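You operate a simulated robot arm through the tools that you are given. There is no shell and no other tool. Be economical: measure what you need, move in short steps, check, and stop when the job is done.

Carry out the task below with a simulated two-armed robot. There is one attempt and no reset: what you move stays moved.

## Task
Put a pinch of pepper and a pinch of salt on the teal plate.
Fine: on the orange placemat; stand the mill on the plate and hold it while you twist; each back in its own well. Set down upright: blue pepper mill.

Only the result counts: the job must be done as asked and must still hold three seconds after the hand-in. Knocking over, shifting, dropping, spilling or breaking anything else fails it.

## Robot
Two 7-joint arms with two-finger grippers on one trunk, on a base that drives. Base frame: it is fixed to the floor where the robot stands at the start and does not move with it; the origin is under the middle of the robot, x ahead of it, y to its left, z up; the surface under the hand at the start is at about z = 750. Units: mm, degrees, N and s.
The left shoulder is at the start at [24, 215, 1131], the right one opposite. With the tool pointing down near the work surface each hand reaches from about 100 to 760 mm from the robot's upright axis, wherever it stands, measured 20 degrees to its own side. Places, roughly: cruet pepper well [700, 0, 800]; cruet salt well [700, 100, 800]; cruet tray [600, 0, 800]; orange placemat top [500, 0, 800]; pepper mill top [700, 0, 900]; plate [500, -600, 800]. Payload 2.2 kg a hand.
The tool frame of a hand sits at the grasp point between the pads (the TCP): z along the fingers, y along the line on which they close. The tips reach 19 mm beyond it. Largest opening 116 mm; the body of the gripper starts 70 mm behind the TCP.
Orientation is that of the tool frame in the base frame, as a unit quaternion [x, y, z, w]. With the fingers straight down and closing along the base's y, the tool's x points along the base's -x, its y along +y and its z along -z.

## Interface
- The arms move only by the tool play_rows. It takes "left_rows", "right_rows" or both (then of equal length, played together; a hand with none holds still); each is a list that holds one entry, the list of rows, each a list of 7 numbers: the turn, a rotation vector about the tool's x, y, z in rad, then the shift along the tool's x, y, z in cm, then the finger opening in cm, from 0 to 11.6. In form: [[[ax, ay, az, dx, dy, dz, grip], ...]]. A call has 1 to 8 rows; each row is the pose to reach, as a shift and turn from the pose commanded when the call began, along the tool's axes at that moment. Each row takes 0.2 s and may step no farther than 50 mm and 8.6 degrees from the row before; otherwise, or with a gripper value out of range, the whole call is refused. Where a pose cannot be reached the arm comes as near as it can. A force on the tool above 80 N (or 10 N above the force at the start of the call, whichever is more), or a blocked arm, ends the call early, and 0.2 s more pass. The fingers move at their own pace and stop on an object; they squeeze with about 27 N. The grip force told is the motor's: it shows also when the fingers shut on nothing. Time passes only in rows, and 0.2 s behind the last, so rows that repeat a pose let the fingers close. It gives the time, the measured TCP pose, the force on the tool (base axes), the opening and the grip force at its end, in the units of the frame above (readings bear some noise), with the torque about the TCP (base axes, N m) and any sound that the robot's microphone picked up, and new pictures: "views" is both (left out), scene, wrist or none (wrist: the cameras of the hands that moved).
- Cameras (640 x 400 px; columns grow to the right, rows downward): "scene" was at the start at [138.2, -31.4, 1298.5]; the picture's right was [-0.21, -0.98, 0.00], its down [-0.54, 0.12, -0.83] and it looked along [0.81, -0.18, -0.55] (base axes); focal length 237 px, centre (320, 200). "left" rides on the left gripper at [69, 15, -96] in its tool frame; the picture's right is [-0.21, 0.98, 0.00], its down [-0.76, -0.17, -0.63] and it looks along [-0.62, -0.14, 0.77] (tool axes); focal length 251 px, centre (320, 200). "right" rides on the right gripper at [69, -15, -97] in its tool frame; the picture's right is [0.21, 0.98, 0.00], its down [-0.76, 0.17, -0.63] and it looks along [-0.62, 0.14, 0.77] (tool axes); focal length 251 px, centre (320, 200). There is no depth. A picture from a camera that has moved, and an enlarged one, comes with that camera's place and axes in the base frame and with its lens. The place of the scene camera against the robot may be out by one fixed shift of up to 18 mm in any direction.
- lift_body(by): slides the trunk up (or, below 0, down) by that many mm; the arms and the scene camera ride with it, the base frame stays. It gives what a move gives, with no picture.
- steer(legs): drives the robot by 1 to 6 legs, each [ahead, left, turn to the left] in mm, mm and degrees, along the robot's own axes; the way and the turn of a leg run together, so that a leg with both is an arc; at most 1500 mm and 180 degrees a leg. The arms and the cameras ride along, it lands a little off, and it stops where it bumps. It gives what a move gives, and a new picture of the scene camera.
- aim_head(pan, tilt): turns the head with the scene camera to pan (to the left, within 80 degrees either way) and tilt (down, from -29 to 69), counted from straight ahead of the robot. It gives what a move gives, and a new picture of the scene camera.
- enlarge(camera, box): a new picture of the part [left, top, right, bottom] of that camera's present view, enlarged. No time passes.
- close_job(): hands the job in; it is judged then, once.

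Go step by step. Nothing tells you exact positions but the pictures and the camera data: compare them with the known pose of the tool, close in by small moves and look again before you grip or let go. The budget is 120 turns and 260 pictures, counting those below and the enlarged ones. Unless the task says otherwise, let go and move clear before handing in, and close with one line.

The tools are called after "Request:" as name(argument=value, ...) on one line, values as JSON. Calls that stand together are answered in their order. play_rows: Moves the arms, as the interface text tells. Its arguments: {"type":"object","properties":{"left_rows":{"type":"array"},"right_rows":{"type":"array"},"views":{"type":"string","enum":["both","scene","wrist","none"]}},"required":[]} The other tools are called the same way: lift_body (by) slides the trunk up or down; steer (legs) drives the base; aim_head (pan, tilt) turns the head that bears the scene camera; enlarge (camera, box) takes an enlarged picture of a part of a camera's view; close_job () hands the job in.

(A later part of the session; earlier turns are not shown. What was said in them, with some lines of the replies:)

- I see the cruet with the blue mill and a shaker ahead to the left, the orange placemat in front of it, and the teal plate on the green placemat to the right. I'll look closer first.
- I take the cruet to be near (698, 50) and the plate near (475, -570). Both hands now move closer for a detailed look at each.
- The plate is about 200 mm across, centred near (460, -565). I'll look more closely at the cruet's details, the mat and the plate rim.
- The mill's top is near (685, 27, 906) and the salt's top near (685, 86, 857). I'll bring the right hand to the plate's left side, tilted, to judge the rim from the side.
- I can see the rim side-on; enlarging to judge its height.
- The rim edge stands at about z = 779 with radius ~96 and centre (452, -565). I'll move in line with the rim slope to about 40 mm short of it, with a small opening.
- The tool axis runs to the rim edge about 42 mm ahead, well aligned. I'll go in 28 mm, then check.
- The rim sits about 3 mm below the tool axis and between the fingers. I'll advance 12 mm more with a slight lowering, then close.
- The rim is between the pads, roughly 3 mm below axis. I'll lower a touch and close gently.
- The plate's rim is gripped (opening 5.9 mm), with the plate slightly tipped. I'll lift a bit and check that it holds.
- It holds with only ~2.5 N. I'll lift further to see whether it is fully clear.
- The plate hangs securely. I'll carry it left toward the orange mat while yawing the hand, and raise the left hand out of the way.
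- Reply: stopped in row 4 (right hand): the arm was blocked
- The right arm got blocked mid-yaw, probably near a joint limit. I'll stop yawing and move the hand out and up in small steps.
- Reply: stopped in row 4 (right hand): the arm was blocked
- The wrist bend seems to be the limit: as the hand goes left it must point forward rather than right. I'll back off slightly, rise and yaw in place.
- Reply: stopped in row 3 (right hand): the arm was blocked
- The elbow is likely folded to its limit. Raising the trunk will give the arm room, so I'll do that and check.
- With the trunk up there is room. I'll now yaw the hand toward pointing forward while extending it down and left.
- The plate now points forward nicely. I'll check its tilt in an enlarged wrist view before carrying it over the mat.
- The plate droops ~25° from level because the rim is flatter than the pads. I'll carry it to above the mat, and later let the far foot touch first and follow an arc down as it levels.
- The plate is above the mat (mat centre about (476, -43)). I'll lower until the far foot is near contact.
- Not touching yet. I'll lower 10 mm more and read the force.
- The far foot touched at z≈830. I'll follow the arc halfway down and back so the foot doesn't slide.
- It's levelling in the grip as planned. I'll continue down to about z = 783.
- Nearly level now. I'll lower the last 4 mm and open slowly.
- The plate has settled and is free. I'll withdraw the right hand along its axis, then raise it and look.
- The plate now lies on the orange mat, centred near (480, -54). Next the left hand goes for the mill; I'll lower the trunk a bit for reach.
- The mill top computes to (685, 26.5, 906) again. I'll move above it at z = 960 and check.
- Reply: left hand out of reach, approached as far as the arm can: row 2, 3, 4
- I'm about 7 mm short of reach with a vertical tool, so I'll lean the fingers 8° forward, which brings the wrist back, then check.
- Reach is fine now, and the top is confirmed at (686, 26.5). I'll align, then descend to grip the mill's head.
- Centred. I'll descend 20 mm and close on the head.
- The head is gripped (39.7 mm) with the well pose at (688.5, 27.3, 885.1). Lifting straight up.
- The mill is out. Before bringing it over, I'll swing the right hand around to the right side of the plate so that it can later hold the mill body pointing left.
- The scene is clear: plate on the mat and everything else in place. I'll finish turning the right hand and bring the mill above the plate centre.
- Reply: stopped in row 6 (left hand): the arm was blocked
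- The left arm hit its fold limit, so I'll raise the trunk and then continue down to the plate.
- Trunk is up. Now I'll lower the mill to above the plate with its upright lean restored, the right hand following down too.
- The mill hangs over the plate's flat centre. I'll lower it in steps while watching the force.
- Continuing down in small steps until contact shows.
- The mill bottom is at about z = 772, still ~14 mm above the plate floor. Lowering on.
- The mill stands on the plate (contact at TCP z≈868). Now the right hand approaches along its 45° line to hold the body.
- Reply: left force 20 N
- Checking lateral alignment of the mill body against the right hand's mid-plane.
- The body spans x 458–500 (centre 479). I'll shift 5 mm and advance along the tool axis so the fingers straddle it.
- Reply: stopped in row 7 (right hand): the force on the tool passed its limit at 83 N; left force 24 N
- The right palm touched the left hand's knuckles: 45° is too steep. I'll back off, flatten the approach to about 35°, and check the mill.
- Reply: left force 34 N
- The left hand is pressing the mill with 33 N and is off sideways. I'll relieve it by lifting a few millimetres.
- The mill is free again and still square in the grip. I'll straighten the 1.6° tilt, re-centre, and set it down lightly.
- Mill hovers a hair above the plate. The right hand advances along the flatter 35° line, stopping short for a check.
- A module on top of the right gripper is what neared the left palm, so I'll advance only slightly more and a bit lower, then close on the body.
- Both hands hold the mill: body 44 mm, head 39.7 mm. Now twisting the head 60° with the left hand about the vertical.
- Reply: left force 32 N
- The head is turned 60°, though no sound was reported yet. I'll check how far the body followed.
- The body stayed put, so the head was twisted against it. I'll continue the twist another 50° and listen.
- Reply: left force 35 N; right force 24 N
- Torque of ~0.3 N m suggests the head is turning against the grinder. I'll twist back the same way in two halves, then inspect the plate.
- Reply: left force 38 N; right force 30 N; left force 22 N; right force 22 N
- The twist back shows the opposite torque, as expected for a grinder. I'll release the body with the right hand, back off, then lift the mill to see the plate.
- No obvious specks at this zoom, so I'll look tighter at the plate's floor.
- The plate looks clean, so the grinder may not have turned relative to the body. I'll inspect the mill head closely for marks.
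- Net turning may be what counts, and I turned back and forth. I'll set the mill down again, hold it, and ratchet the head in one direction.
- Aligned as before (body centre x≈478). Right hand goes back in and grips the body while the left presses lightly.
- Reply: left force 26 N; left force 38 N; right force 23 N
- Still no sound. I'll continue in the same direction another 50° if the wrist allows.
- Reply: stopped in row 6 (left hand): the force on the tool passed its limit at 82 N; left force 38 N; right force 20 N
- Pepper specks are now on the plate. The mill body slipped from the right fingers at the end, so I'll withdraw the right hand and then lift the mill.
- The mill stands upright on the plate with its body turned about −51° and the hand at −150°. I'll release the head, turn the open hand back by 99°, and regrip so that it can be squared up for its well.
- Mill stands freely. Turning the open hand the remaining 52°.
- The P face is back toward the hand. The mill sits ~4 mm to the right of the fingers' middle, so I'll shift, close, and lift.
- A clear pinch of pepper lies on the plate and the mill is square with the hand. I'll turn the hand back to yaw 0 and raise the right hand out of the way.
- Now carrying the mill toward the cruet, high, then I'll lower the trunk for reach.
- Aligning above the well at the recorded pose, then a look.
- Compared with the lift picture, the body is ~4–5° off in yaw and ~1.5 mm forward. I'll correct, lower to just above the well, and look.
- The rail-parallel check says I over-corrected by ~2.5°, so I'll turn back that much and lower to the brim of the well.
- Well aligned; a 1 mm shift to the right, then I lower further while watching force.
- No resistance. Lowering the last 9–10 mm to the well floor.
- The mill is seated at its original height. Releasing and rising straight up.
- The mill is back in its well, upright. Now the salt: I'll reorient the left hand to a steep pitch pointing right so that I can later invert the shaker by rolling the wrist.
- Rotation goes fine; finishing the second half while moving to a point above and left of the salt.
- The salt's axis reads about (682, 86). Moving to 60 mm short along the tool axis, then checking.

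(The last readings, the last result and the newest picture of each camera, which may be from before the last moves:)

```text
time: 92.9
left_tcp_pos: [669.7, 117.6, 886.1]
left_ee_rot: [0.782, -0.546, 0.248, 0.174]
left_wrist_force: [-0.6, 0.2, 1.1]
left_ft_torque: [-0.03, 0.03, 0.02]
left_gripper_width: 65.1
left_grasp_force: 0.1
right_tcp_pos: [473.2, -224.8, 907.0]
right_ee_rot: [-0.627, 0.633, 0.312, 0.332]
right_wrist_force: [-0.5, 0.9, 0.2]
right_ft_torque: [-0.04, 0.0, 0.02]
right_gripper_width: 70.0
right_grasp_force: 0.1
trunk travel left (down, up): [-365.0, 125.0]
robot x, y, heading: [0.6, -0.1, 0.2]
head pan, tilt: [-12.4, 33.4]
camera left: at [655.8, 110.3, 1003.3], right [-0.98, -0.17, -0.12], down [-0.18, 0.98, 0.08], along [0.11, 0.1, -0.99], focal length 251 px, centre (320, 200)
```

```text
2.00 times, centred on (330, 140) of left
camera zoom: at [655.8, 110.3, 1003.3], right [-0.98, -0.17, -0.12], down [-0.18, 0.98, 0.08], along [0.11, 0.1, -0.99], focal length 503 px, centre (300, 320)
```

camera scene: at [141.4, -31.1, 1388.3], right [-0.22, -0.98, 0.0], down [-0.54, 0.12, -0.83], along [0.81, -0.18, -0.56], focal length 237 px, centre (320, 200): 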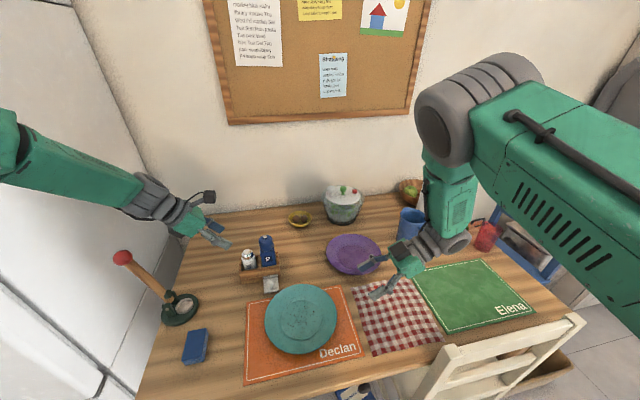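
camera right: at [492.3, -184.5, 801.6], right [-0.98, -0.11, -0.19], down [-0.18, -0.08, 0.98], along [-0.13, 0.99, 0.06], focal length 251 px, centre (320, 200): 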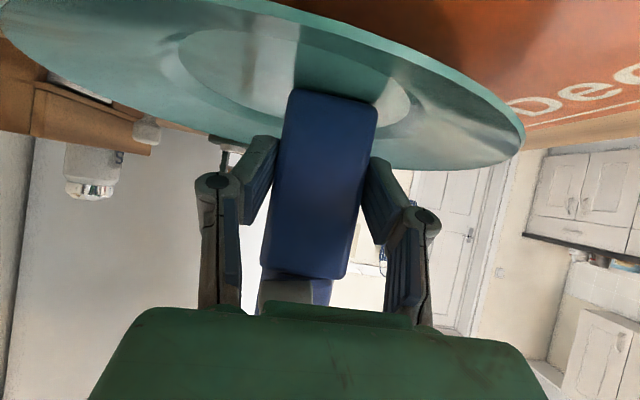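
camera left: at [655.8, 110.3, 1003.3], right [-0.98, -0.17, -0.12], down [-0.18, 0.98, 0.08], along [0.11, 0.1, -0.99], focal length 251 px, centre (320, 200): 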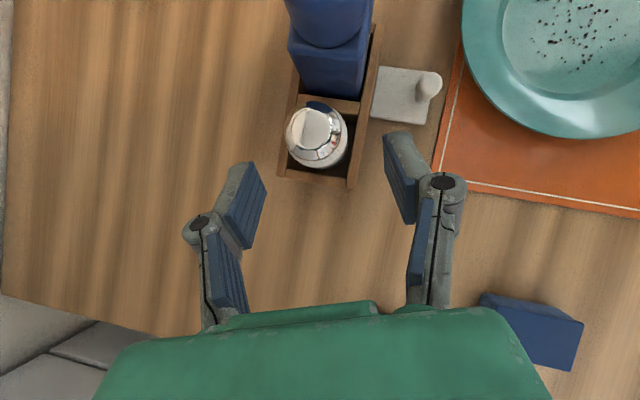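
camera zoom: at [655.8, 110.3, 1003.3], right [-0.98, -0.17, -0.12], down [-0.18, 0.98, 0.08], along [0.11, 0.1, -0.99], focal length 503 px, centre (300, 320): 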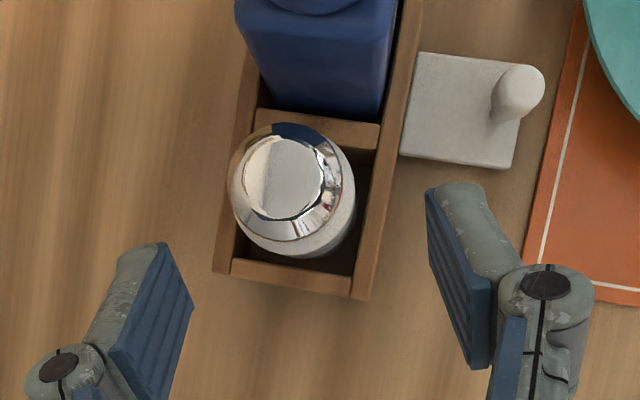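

Aligned within 2 mm. I'll advance 62 mm along the axis and close on the shaker.

Request:
play_rows(left_rows=[[[0, 0, 0, -0.09, -0.08, 2.5, 6.5], [0, 0, 0, -0.18, -0.15, 4.8, 6.5], [0, 0, 0, -0.18, -0.15, 6.3, 6.5], [0, 0, 0, -0.18, -0.15, 6.3, 5.5], [0, 0, 0, -0.18, -0.15, 6.3, 4.6], [0, 0, 0, -0.18, -0.15, 6.3, 3], [0, 0, 0, -0.18, -0.15, 6.3, 0], [0, 0, 0, -0.18, -0.15, 6.3, 0]]], views="wrist")

Request:
enlarge(camera="left", box=[220, 60, 420, 260])

```text
time: 94.7
left_tcp_pos: [683.5, 84.4, 830.6]
left_ee_rot: [0.782, -0.546, 0.247, 0.174]
left_wrist_force: [0.1, 0.2, 1.4]
left_ft_torque: [-0.01, 0.04, -0.02]
left_gripper_width: 40.3
left_grasp_force: 27.1
right_tcp_pos: [475.0, -225.0, 906.3]
right_ee_rot: [-0.627, 0.632, 0.312, 0.331]
right_wrist_force: [-0.1, 0.1, -0.5]
right_ft_torque: [-0.02, -0.02, -0.01]
right_gripper_width: 69.9
right_grasp_force: 0.0
trunk travel left (down, up): [-365.0, 125.0]
robot x, y, heading: [-0.1, -0.3, -0.0]
head pan, tilt: [-12.4, 33.4]
camera left: at [670.5, 77.9, 948.9], right [-0.98, -0.17, -0.12], down [-0.18, 0.98, 0.08], along [0.11, 0.1, -0.99], focal length 251 px, centre (320, 200)
```

left: 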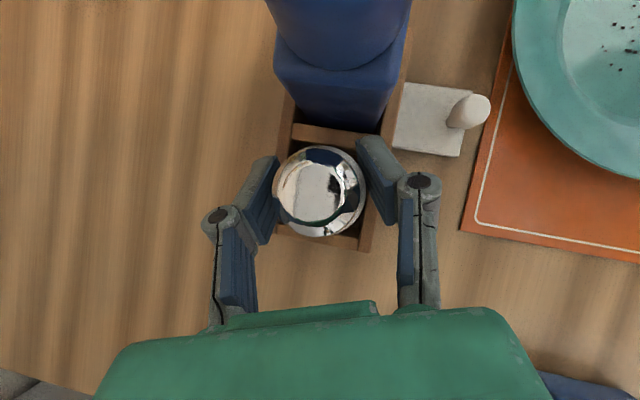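

```text
2.00 times, centred on (320, 160) of left
camera zoom: at [670.5, 77.9, 948.9], right [-0.98, -0.17, -0.12], down [-0.18, 0.98, 0.08], along [0.11, 0.1, -0.99], focal length 503 px, centre (320, 280)
```

zoom: 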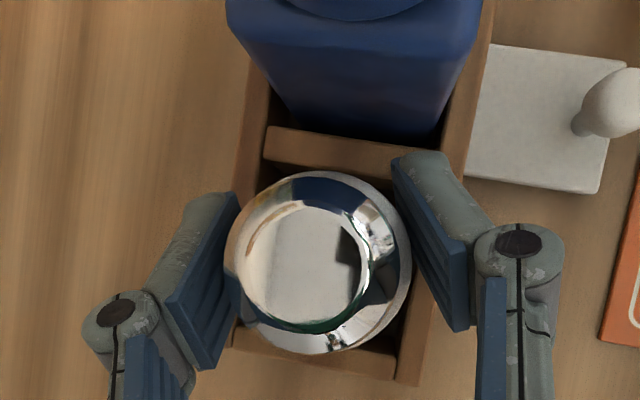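

Shaker gripped (40 mm) at well pose (683.5, 84.4, 830.6). Lifting straight up.

Request:
play_rows(left_rows=[[[0, 0, 0, 0.58, 0, -0.82, 0], [0, 0, 0, 1.73, 0, -2.45, 0], [0, 0, 0, 3.46, 0, -4.89, 0], [0, 0, 0, 5.2, 0, -7.34, 0], [0, 0, 0, 6.9, 0, -9.78, 0], [0, 0, 0, 6.9, 0, -9.78, 0]]], views="both")

```text
time: 96.1
left_tcp_pos: [683.0, 84.4, 949.3]
left_ee_rot: [0.782, -0.546, 0.247, 0.173]
left_wrist_force: [0.1, -0.6, -0.9]
left_ft_torque: [-0.01, 0.03, 0.0]
left_gripper_width: 40.9
left_grasp_force: 27.2
right_tcp_pos: [475.5, -225.1, 905.6]
right_ee_rot: [-0.627, 0.633, 0.311, 0.331]
right_wrist_force: [0.0, 0.3, -0.3]
right_ft_torque: [0.0, 0.03, 0.04]
right_gripper_width: 69.8
right_grasp_force: 0.1
trunk travel left (down, up): [-365.0, 125.0]
robot x, y, heading: [-0.7, -0.7, 0.0]
head pan, tilt: [-12.4, 33.4]
camera scene: at [141.8, -32.5, 1388.2], right [-0.21, -0.98, 0.0], down [-0.54, 0.12, -0.83], along [0.81, -0.18, -0.56], focal length 237 px, centre (320, 200)
camera left: at [670.1, 77.1, 1067.8], right [-0.98, -0.17, -0.12], down [-0.18, 0.98, 0.08], along [0.1, 0.1, -0.99], focal length 251 px, centre (320, 200)
```

scene: 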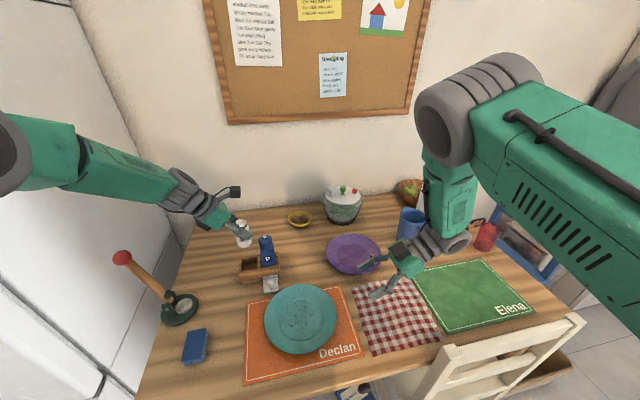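
left: 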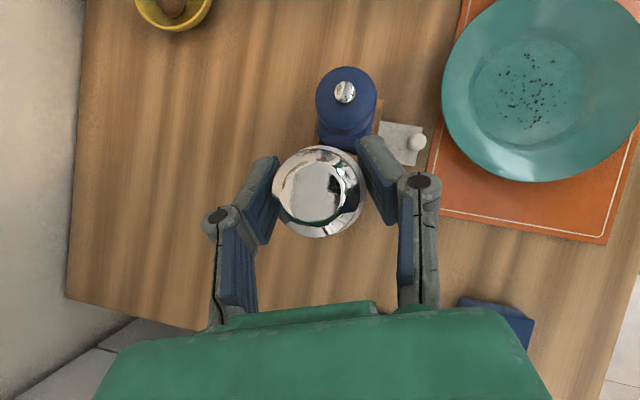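

The shaker is clear. I'll carry it over toward the plate while rolling the wrist (the roll alone tilts it at most ~70°, so nothing should spill).

Request:
play_rows(left_rows=[[[0, 0, 0.143, 0.7, 2.6, -0.26, 0], [0, 0, 0.286, 1.4, 5.2, -0.52, 0], [0, 0, 0.429, 2.1, 7.8, -0.78, 0], [0, 0, 0.572, 2.8, 10.4, -1.0, 0], [0, 0, 0.715, 3.5, 13.0, -1.3, 0], [0, 0, 0.858, 4.2, 15.6, -1.55, 0], [0, 0, 1.001, 4.9, 18.2, -1.8, 0], [0, 0, 1.144, 5.6, 20.8, -2.07, 0]]], views="none")

Request:
play_rows(left_rows=[[[0, 0, 0.143, 0, 0, 0, 0], [0, 0, 0.286, 0, 0, 0, 0], [0, 0, 0.429, 0, 0, 0, 0], [0, 0, 0.572, 0, 0, 0, 0], [0, 0, 0.715, 0, 0, 0, 0], [0, 0, 0.858, 0, 0, 0, 0], [0, 0, 1.001, 0, 0, 0, 0], [0, 0, 1.144, 0, 0, 0, 0]]], views="scene")

```text
time: 97.9
left_tcp_pos: [498.7, -20.5, 999.7]
left_ee_rot: [-0.36, 0.883, -0.301, -0.01]
left_wrist_force: [-0.1, -0.7, -1.0]
left_ft_torque: [0.0, 0.02, 0.04]
left_gripper_width: 40.5
left_grasp_force: 26.6
right_tcp_pos: [474.0, -225.5, 906.4]
right_ee_rot: [-0.627, 0.632, 0.313, 0.332]
right_wrist_force: [0.4, -0.9, 0.4]
right_ft_torque: [0.0, 0.03, -0.01]
right_gripper_width: 70.0
right_grasp_force: 0.1
trunk travel left (down, up): [-365.0, 125.0]
robot x, y, heading: [1.1, 0.4, 0.1]
head pan, tilt: [-12.4, 33.4]
```

```text
time: 99.7
left_tcp_pos: [502.0, -17.8, 1000.6]
left_ee_rot: [0.175, 0.937, -0.259, 0.153]
left_wrist_force: [0.3, -0.2, -1.1]
left_ft_torque: [0.02, -0.01, 0.01]
left_gripper_width: 40.4
left_grasp_force: 27.0
right_tcp_pos: [474.7, -225.7, 906.6]
right_ee_rot: [-0.627, 0.633, 0.312, 0.331]
right_wrist_force: [-0.6, 0.2, -0.7]
right_ft_torque: [0.0, -0.03, 0.02]
right_gripper_width: 69.8
right_grasp_force: 0.1
trunk travel left (down, up): [-365.0, 125.0]
robot x, y, heading: [-2.4, -0.3, -0.1]
head pan, tilt: [-12.4, 33.4]
camera scene: at [140.5, -32.7, 1388.4], right [-0.21, -0.98, 0.0], down [-0.54, 0.12, -0.83], along [0.81, -0.18, -0.56], focal length 237 px, centre (320, 200)
```

scene: 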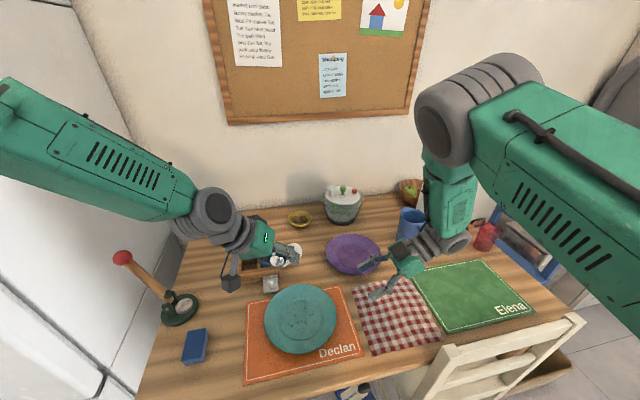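

Rolling on: the last 49°, lowering slightly toward the plate.

Request:
play_rows(left_rows=[[[0, 0, 0.142, 0.4, -0.2, 0.5, 0], [0, 0, 0.284, 0.8, -0.4, 1.0, 0], [0, 0, 0.426, 1.2, -0.6, 1.6, 0], [0, 0, 0.569, 1.6, -0.75, 2.1, 0], [0, 0, 0.711, 2.0, -0.9, 2.6, 0], [0, 0, 0.853, 2.4, -1.12, 3.14, 0]]], views="none")

Request:
play_rows(left_rows=[[[0, -0.137, 0, 0, 0, 0, 0], [0, -0.274, 0, 0, 0, 0, 0], [0, -0.411, 0, 0, 0, 0, 0], [0, -0.548, 0, 0, 0, 0, 0], [0, -0.685, 0, 0, 0, 0, 0], [0, -0.822, 0, 0, 0, 0, 0], [0, -0.96, 0, 0, 0, 0, 0]]], views="both")

```text
time: 101.1
left_tcp_pos: [479.5, -40.1, 969.6]
left_ee_rot: [0.546, 0.782, -0.172, 0.247]
left_wrist_force: [0.2, 0.6, -1.5]
left_ft_torque: [0.04, 0.0, -0.01]
left_gripper_width: 40.9
left_grasp_force: 26.8
right_tcp_pos: [475.0, -225.0, 906.1]
right_ee_rot: [-0.627, 0.632, 0.312, 0.332]
right_wrist_force: [-1.0, 0.3, 0.7]
right_ft_torque: [-0.02, 0.0, 0.04]
right_gripper_width: 70.0
right_grasp_force: 0.1
trunk travel left (down, up): [-365.0, 125.0]
robot x, y, heading: [-0.7, -1.1, 0.2]
head pan, tilt: [-12.4, 33.4]
```

```text
time: 102.7
left_tcp_pos: [480.1, -37.5, 969.7]
left_ee_rot: [0.403, 0.579, -0.405, 0.581]
left_wrist_force: [-0.8, 0.1, -1.3]
left_ft_torque: [0.0, -0.01, -0.01]
left_gripper_width: 40.6
left_grasp_force: 27.2
right_tcp_pos: [474.8, -225.4, 906.2]
right_ee_rot: [-0.627, 0.632, 0.313, 0.332]
right_wrist_force: [0.5, -0.7, 0.4]
right_ft_torque: [0.02, -0.01, 0.01]
right_gripper_width: 70.1
right_grasp_force: 0.2
trunk travel left (down, up): [-365.0, 125.0]
robot x, y, heading: [-1.1, 2.8, -0.3]
head pan, tilt: [-12.4, 33.4]
camera scene: at [141.0, -31.7, 1388.3], right [-0.21, -0.98, 0.0], down [-0.54, 0.12, -0.83], along [0.81, -0.18, -0.56], focal length 237 px, centre (320, 200)
camera left: at [462.2, 56.9, 899.7], right [0.92, 0.34, 0.21], down [-0.37, 0.54, 0.75], along [0.14, -0.77, 0.62], focal length 251 px, centre (320, 200)
```

scene: 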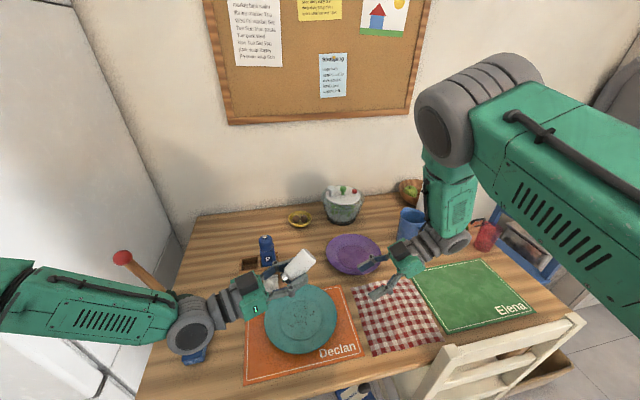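
left: 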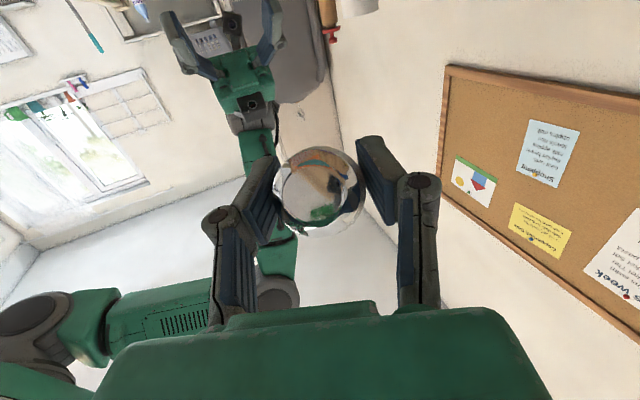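

The shaker is inverted ~125° above the plate with no trouble. I'll move the mouth over the centre, tip a bit more, and shake.

Request:
play_rows(left_rows=[[[0, -0.09, 0, 1.8, -0.33, 0.9, 0], [0, -0.18, 0, 3.6, -0.66, 1.8, 0], [0, -0.26, 0, 5.5, -1.0, 2.8, 0], [0, -0.26, 0, 2.0, -1.0, 2.8, 0], [0, -0.26, 0, 5.5, -1.0, 2.8, 0], [0, -0.26, 0, 2.0, -1.0, 2.8, 0], [0, -0.26, 0, 5.5, -1.0, 2.8, 0]]], views="scene")

Request:
enlarge(camera="scene", box=[230, 230, 370, 370])

```text
time: 104.3
left_tcp_pos: [480.9, -68.7, 913.2]
left_ee_rot: [0.348, 0.499, -0.455, 0.65]
left_wrist_force: [-0.2, 0.1, -1.6]
left_ft_torque: [-0.02, 0.01, -0.03]
left_gripper_width: 40.6
left_grasp_force: 26.8
right_tcp_pos: [476.0, -224.6, 905.4]
right_ee_rot: [-0.626, 0.633, 0.312, 0.331]
right_wrist_force: [0.6, 0.1, 0.0]
right_ft_torque: [0.02, 0.01, 0.02]
right_gripper_width: 70.2
right_grasp_force: 0.0
trunk travel left (down, up): [-365.0, 125.0]
robot x, y, heading: [0.9, -0.6, -0.0]
head pan, tilt: [-12.4, 33.4]
camera scene: at [141.5, -33.3, 1388.2], right [-0.21, -0.98, 0.0], down [-0.54, 0.12, -0.83], along [0.81, -0.18, -0.56], focal length 237 px, centre (320, 200)
```

scene: 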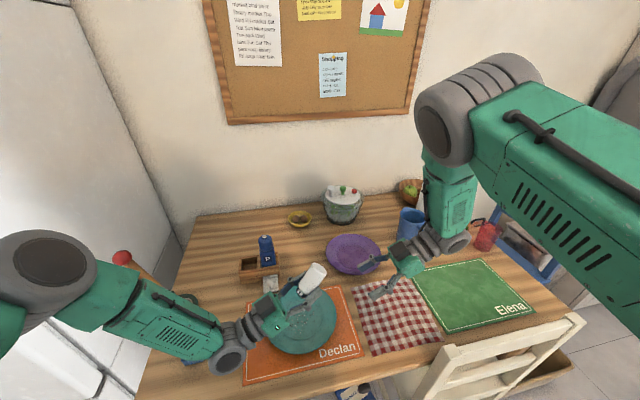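

```text
2.86 times, centred on (300, 300) of scene
camera zoom: at [141.5, -33.3, 1388.2], right [-0.21, -0.98, 0.0], down [-0.54, 0.12, -0.83], along [0.81, -0.18, -0.56], focal length 677 px, centre (377, -86)
```

zoom: 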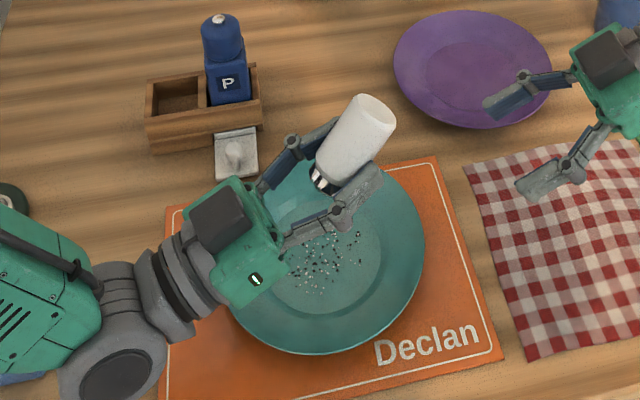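

White grains of salt lie on the plate beside the pepper. I'll turn the shaker back upright straight away while rising.

Request:
play_rows(left_rows=[[[0, 0.147, 0, -0.9, 0.09, 0, 0], [0, 0.294, 0, -1.8, 0.17, 0, 0], [0, 0.441, 0, -2.7, 0.26, 0, 0], [0, 0.588, 0, -3.6, 0.35, 0, 0], [0, 0.735, 0, -4.5, 0.43, 0, 0], [0, 0.882, 0, -5.4, 0.52, 0, 0], [0, 1.029, 0, -6.3, 0.6, 0, 0], [0, 1.176, 0, -7.24, 0.69, 0, 0]]], views="none")

Request:
play_rows(left_rows=[[[0, 0.045, -0.143, 0, 0, 0, 0], [0, 0.045, -0.286, 0, 0, 0, 0], [0, 0.045, -0.429, 0, 0, 0, 0], [0, 0.045, -0.572, 0, 0, 0, 0], [0, 0.045, -0.715, 0, 0, 0, 0], [0, 0.045, -0.858, 0, 0, 0, 0], [0, 0.045, -1.001, 0, 0, 0, 0]]], views="scene")

Request:
enlarge(camera="scene", box=[230, 230, 370, 370])

```text
time: 106.1
left_tcp_pos: [482.6, -47.9, 985.2]
left_ee_rot: [0.542, 0.776, -0.185, 0.264]
left_wrist_force: [-0.2, 0.1, -1.6]
left_ft_torque: [-0.02, 0.01, -0.02]
left_gripper_width: 40.4
left_grasp_force: 26.9
right_tcp_pos: [475.8, -223.0, 905.8]
right_ee_rot: [-0.627, 0.632, 0.312, 0.332]
right_wrist_force: [0.5, 1.1, -0.4]
right_ft_torque: [-0.02, 0.01, -0.02]
right_gripper_width: 70.1
right_grasp_force: 0.1
trunk travel left (down, up): [-365.0, 125.0]
robot x, y, heading: [2.8, -3.0, 0.0]
head pan, tilt: [-12.4, 33.4]
```

```text
time: 107.7
left_tcp_pos: [481.2, -48.8, 984.2]
left_ee_rot: [0.106, 0.947, -0.277, 0.126]
left_wrist_force: [-0.4, -0.7, -1.7]
left_ft_torque: [-0.01, 0.03, -0.02]
left_gripper_width: 41.0
left_grasp_force: 27.2
right_tcp_pos: [475.6, -225.0, 907.1]
right_ee_rot: [-0.626, 0.633, 0.312, 0.332]
right_wrist_force: [-0.1, 0.5, -0.1]
right_ft_torque: [0.0, 0.01, 0.0]
right_gripper_width: 70.0
right_grasp_force: 0.0
trunk travel left (down, up): [-365.0, 125.0]
robot x, y, heading: [-0.9, -2.4, -0.3]
head pan, tilt: [-12.4, 33.4]
camera scene: at [140.4, -33.1, 1388.4], right [-0.22, -0.98, 0.0], down [-0.54, 0.12, -0.83], along [0.81, -0.18, -0.56], focal length 237 px, centre (320, 200)
```

scene: 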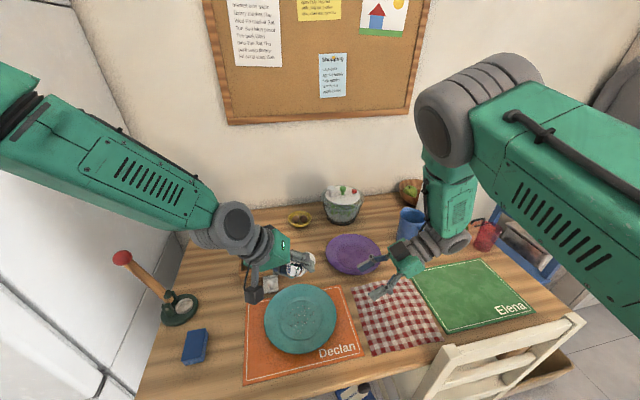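

```text
2.86 times, centred on (300, 300) of scene
camera zoom: at [140.4, -33.1, 1388.4], right [-0.22, -0.98, 0.0], down [-0.54, 0.12, -0.83], along [0.81, -0.18, -0.56], focal length 677 px, centre (377, -86)
```

zoom: 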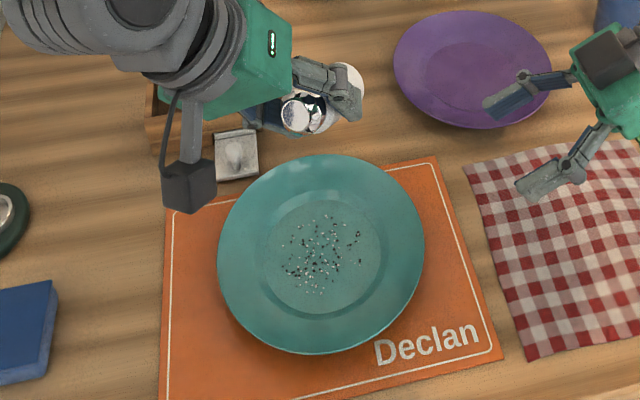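

Both pinches lie on the plate, none elsewhere that I can see. Now I'll roll the shaker back to its pick-up orientation on the way to the salt well.

Request:
play_rows(left_rows=[[[0.001, -0.001, -0.134, -1.08, 1.0, -0.31, 0], [0.001, -0.003, -0.268, -2.17, 2.0, -0.62, 0], [0.002, -0.004, -0.401, -3.25, 3.0, -0.94, 0], [0.002, -0.006, -0.535, -4.33, 4.0, -1.25, 0], [0.003, -0.007, -0.669, -5.4, 5.0, -1.56, 0], [0.003, -0.009, -0.803, -6.5, 6.05, -1.87, 0], [0.004, -0.01, -0.937, -7.6, 7.06, -2.2, 0], [0.005, -0.012, -1.07, -8.66, 8.07, -2.5, 0]]], views="none")

Request:
play_rows(left_rows=[[[0.001, -0.001, -0.134, -1.57, -0.25, 0.2, 0], [0.001, -0.003, -0.268, -3.13, -0.5, 0.4, 0], [0.002, -0.004, -0.401, -4.7, -0.74, 0.6, 0], [0.002, -0.006, -0.535, -6.27, -0.98, 0.8, 0], [0.003, -0.007, -0.669, -7.83, -1.23, 1.0, 0], [0.003, -0.009, -0.803, -9.4, -1.47, 1.2, 0], [0.004, -0.01, -0.937, -10.97, -1.7, 1.4, 0], [0.005, -0.012, -1.07, -12.53, -1.96, 1.58, 0]]], views="wrist")

```text
time: 109.5
left_tcp_pos: [579.9, 19.7, 990.8]
left_ee_rot: [-0.393, 0.867, -0.305, -0.028]
left_wrist_force: [0.2, -0.1, -1.8]
left_ft_torque: [-0.01, 0.04, 0.02]
left_gripper_width: 40.5
left_grasp_force: 26.8
right_tcp_pos: [475.8, -225.7, 904.5]
right_ee_rot: [-0.626, 0.633, 0.312, 0.332]
right_wrist_force: [-0.1, -0.3, 0.2]
right_ft_torque: [0.0, -0.01, -0.01]
right_gripper_width: 70.2
right_grasp_force: 0.0
trunk travel left (down, up): [-365.0, 125.0]
robot x, y, heading: [-3.1, 1.0, 0.1]
head pan, tilt: [-12.4, 33.4]
```

```text
time: 111.3
left_tcp_pos: [683.3, 85.7, 951.3]
left_ee_rot: [0.782, -0.544, 0.249, 0.174]
left_wrist_force: [0.1, 0.1, -1.7]
left_ft_torque: [-0.01, -0.01, 0.01]
left_gripper_width: 40.7
left_grasp_force: 26.6
right_tcp_pos: [475.3, -224.3, 905.7]
right_ee_rot: [-0.627, 0.632, 0.312, 0.331]
right_wrist_force: [0.0, 0.4, 1.0]
right_ft_torque: [0.0, -0.02, 0.0]
right_gripper_width: 70.1
right_grasp_force: 0.1
trunk travel left (down, up): [-365.0, 125.0]
robot x, y, heading: [1.1, 0.3, 0.2]
head pan, tilt: [-12.4, 33.4]
camera left: at [670.5, 78.3, 1069.2], right [-0.98, -0.17, -0.12], down [-0.18, 0.98, 0.08], along [0.1, 0.1, -0.99], focal length 251 px, centre (320, 200)
```

left: 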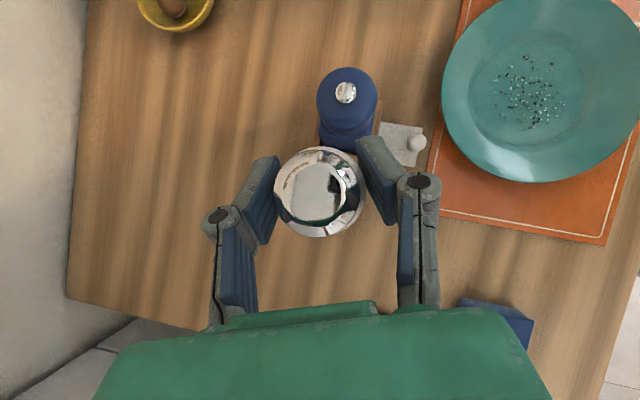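

The view matches the lift picture to about a pixel. Lowering straight down into the well, most of the way first.

Request:
play_rows(left_rows=[[[0, 0, 0, -1.9, 0, 2.7, 0], [0, 0, 0, -3.8, 0, 5.4, 0], [0, 0, 0, -4.9, 0, 6.9, 0], [0, 0, 0, -5.5, 0, 7.75, 0], [0, 0, 0, -6.05, 0, 8.55, 0], [0, 0, 0, -6.05, 0, 8.55, 0]]], views="wrist")

Request:
enlarge(camera="scene", box=[225, 220, 305, 290])

```text
time: 112.7
left_tcp_pos: [685.4, 85.6, 846.4]
left_ee_rot: [0.781, -0.545, 0.249, 0.173]
left_wrist_force: [0.6, -0.5, -1.2]
left_ft_torque: [-0.03, 0.0, 0.01]
left_gripper_width: 40.7
left_grasp_force: 26.9
right_tcp_pos: [474.9, -225.3, 906.2]
right_ee_rot: [-0.627, 0.633, 0.312, 0.331]
right_wrist_force: [0.0, 1.1, -0.4]
right_ft_torque: [-0.01, 0.01, -0.01]
right_gripper_width: 70.0
right_grasp_force: 0.1
trunk travel left (down, up): [-365.0, 125.0]
robot x, y, heading: [2.1, -1.5, 0.4]
head pan, tilt: [-12.4, 33.4]
camera left: at [670.8, 78.7, 964.7], right [-0.98, -0.17, -0.12], down [-0.18, 0.98, 0.08], along [0.11, 0.1, -0.99], focal length 251 px, centre (320, 200)
```

left: 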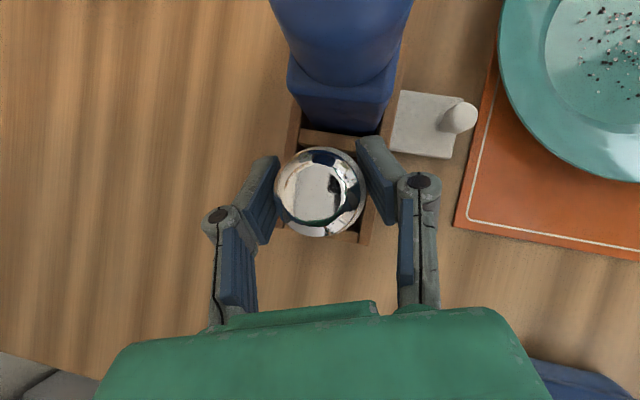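

```text
5.71 times, centred on (265, 255) of scene
camera zoom: at [141.3, -32.3, 1388.3], right [-0.22, -0.98, 0.0], down [-0.54, 0.12, -0.83], along [0.81, -0.18, -0.56], focal length 1353 px, centre (634, -114)
```

zoom: 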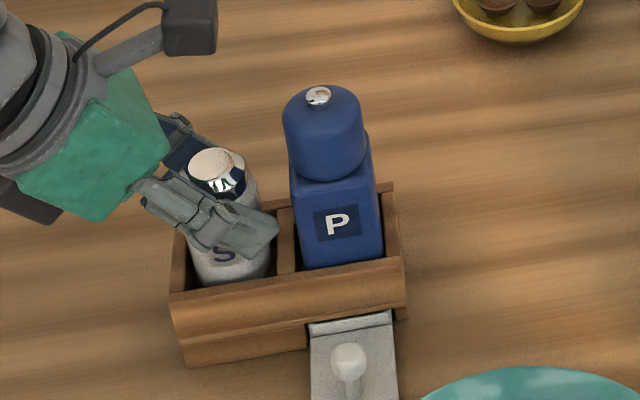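

Entering the well cleanly. Lowering the last 15 mm while watching the force.

Request:
play_rows(left_rows=[[[0, 0, 0, -0.3, 0, 0.41, 0], [0, 0, 0, -0.58, 0, 0.82, 0], [0, 0, 0, -0.75, 0, 1.06, 0], [0, 0, 0, -0.87, 0, 1.23, 0], [0, 0, 0, -0.87, 0, 1.23, 0]]], views="none")

```text
time: 113.9
left_tcp_pos: [684.6, 84.5, 831.7]
left_ee_rot: [0.781, -0.545, 0.25, 0.173]
left_wrist_force: [-0.7, 0.9, 5.3]
left_ft_torque: [0.09, 0.14, -0.01]
left_gripper_width: 40.5
left_grasp_force: 27.1
right_tcp_pos: [474.7, -224.7, 906.7]
right_ee_rot: [-0.627, 0.632, 0.312, 0.332]
right_wrist_force: [-0.1, -0.2, 0.6]
right_ft_torque: [0.0, 0.01, 0.0]
right_gripper_width: 70.0
right_grasp_force: 0.1
trunk travel left (down, up): [-365.0, 125.0]
robot x, y, heading: [1.9, -3.8, 0.1]
head pan, tilt: [-12.4, 33.4]
```

It's seated on the well floor. Opening and backing out along the tool axis.

Request:
play_rows(left_rows=[[[0, 0, 0, 0.03, 0, -0.05, 4.6], [0, 0, 0, 0.03, 0, -0.05, 5.5], [0, 0, 0, 0.03, 0, -0.05, 6.5], [0, 0, 0, 0.03, 0.1, -2.5, 6.5], [0, 0, 0, 0.03, 0.1, -5.5, 6.5], [0, 0, 0, 0.5, 0, -9.5, 6.5], [0, 0, 0, 2, 0, -13.5, 6.5]]], views="both")

Request:
enlarge(camera="scene", box=[225, 220, 305, 290])

Request:
enlarge(camera="left", box=[240, 0, 640, 240])

```text
time: 115.5
left_tcp_pos: [661.8, 145.5, 953.6]
left_ee_rot: [0.781, -0.546, 0.249, 0.175]
left_wrist_force: [-0.3, -0.7, -0.1]
left_ft_torque: [-0.02, -0.02, 0.02]
left_gripper_width: 65.1
left_grasp_force: 0.0
right_tcp_pos: [475.3, -224.1, 907.5]
right_ee_rot: [-0.627, 0.632, 0.312, 0.332]
right_wrist_force: [0.0, 0.4, 0.5]
right_ft_torque: [0.0, 0.0, -0.04]
right_gripper_width: 70.0
right_grasp_force: 0.1
trunk travel left (down, up): [-365.0, 125.0]
robot x, y, heading: [-0.8, -2.0, -0.1]
head pan, tilt: [-12.4, 33.4]
camera scene: at [139.2, -31.6, 1388.6], right [-0.22, -0.98, 0.0], down [-0.54, 0.12, -0.83], along [0.81, -0.18, -0.55], focal length 237 px, centre (320, 200)
camera left: at [647.1, 138.7, 1071.0], right [-0.98, -0.17, -0.12], down [-0.18, 0.98, 0.08], along [0.11, 0.1, -0.99], focal length 251 px, centre (320, 200)
```

scene: 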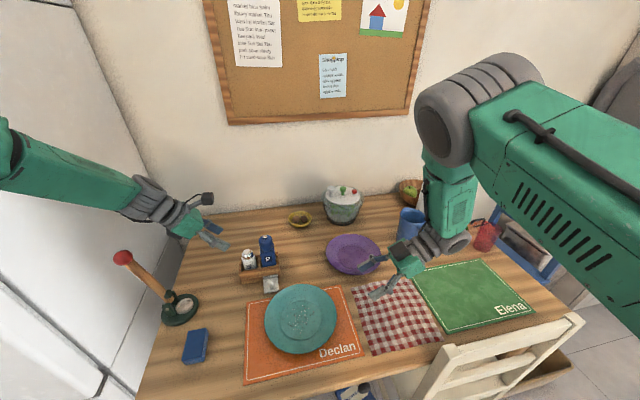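
left: 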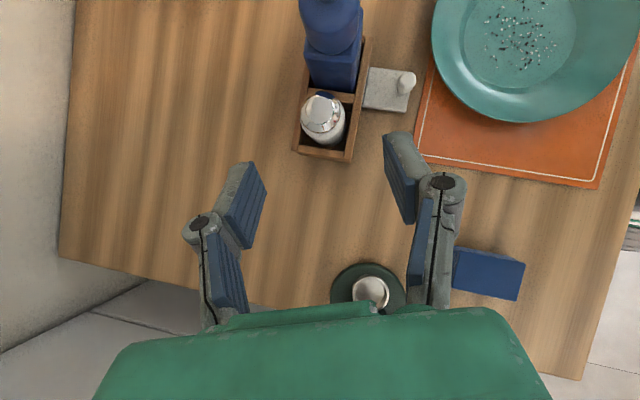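

```text
5.71 times, centred on (265, 255) of scene
camera zoom: at [139.2, -31.6, 1388.6], right [-0.22, -0.98, 0.0], down [-0.54, 0.12, -0.83], along [0.81, -0.18, -0.55], focal length 1353 px, centre (634, -114)
```

zoom: 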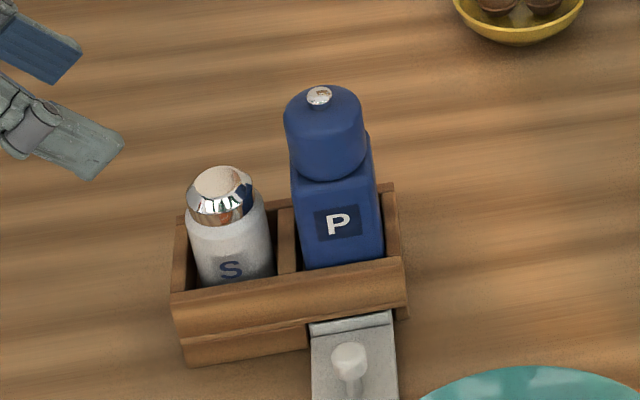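

```text
1.60 times, centred on (440, 120) of left
camera zoom: at [647.1, 138.7, 1071.0], right [-0.98, -0.17, -0.12], down [-0.18, 0.98, 0.08], along [0.11, 0.1, -0.99], focal length 402 px, centre (128, 328)
```

zoom: 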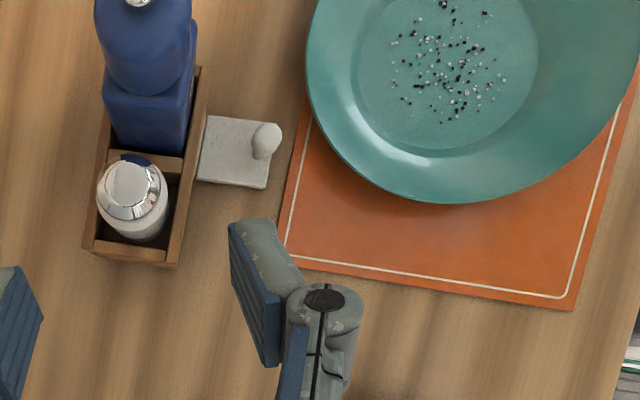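

Pepper and salt both lie on the teal plate on the orange placemat. The mill and shaker stand upright in their own wells, and both hands are empty and clear, so I'm handing in.

Request:
close_job()

```text
The job is handed in.
```

I moved the teal plate onto the orange placemat, put a pinch of pepper and a pinch of salt on it, and set the blue pepper mill and the salt shaker back upright in their own wells. The job is handed in; the result of the judging wasn't shown.
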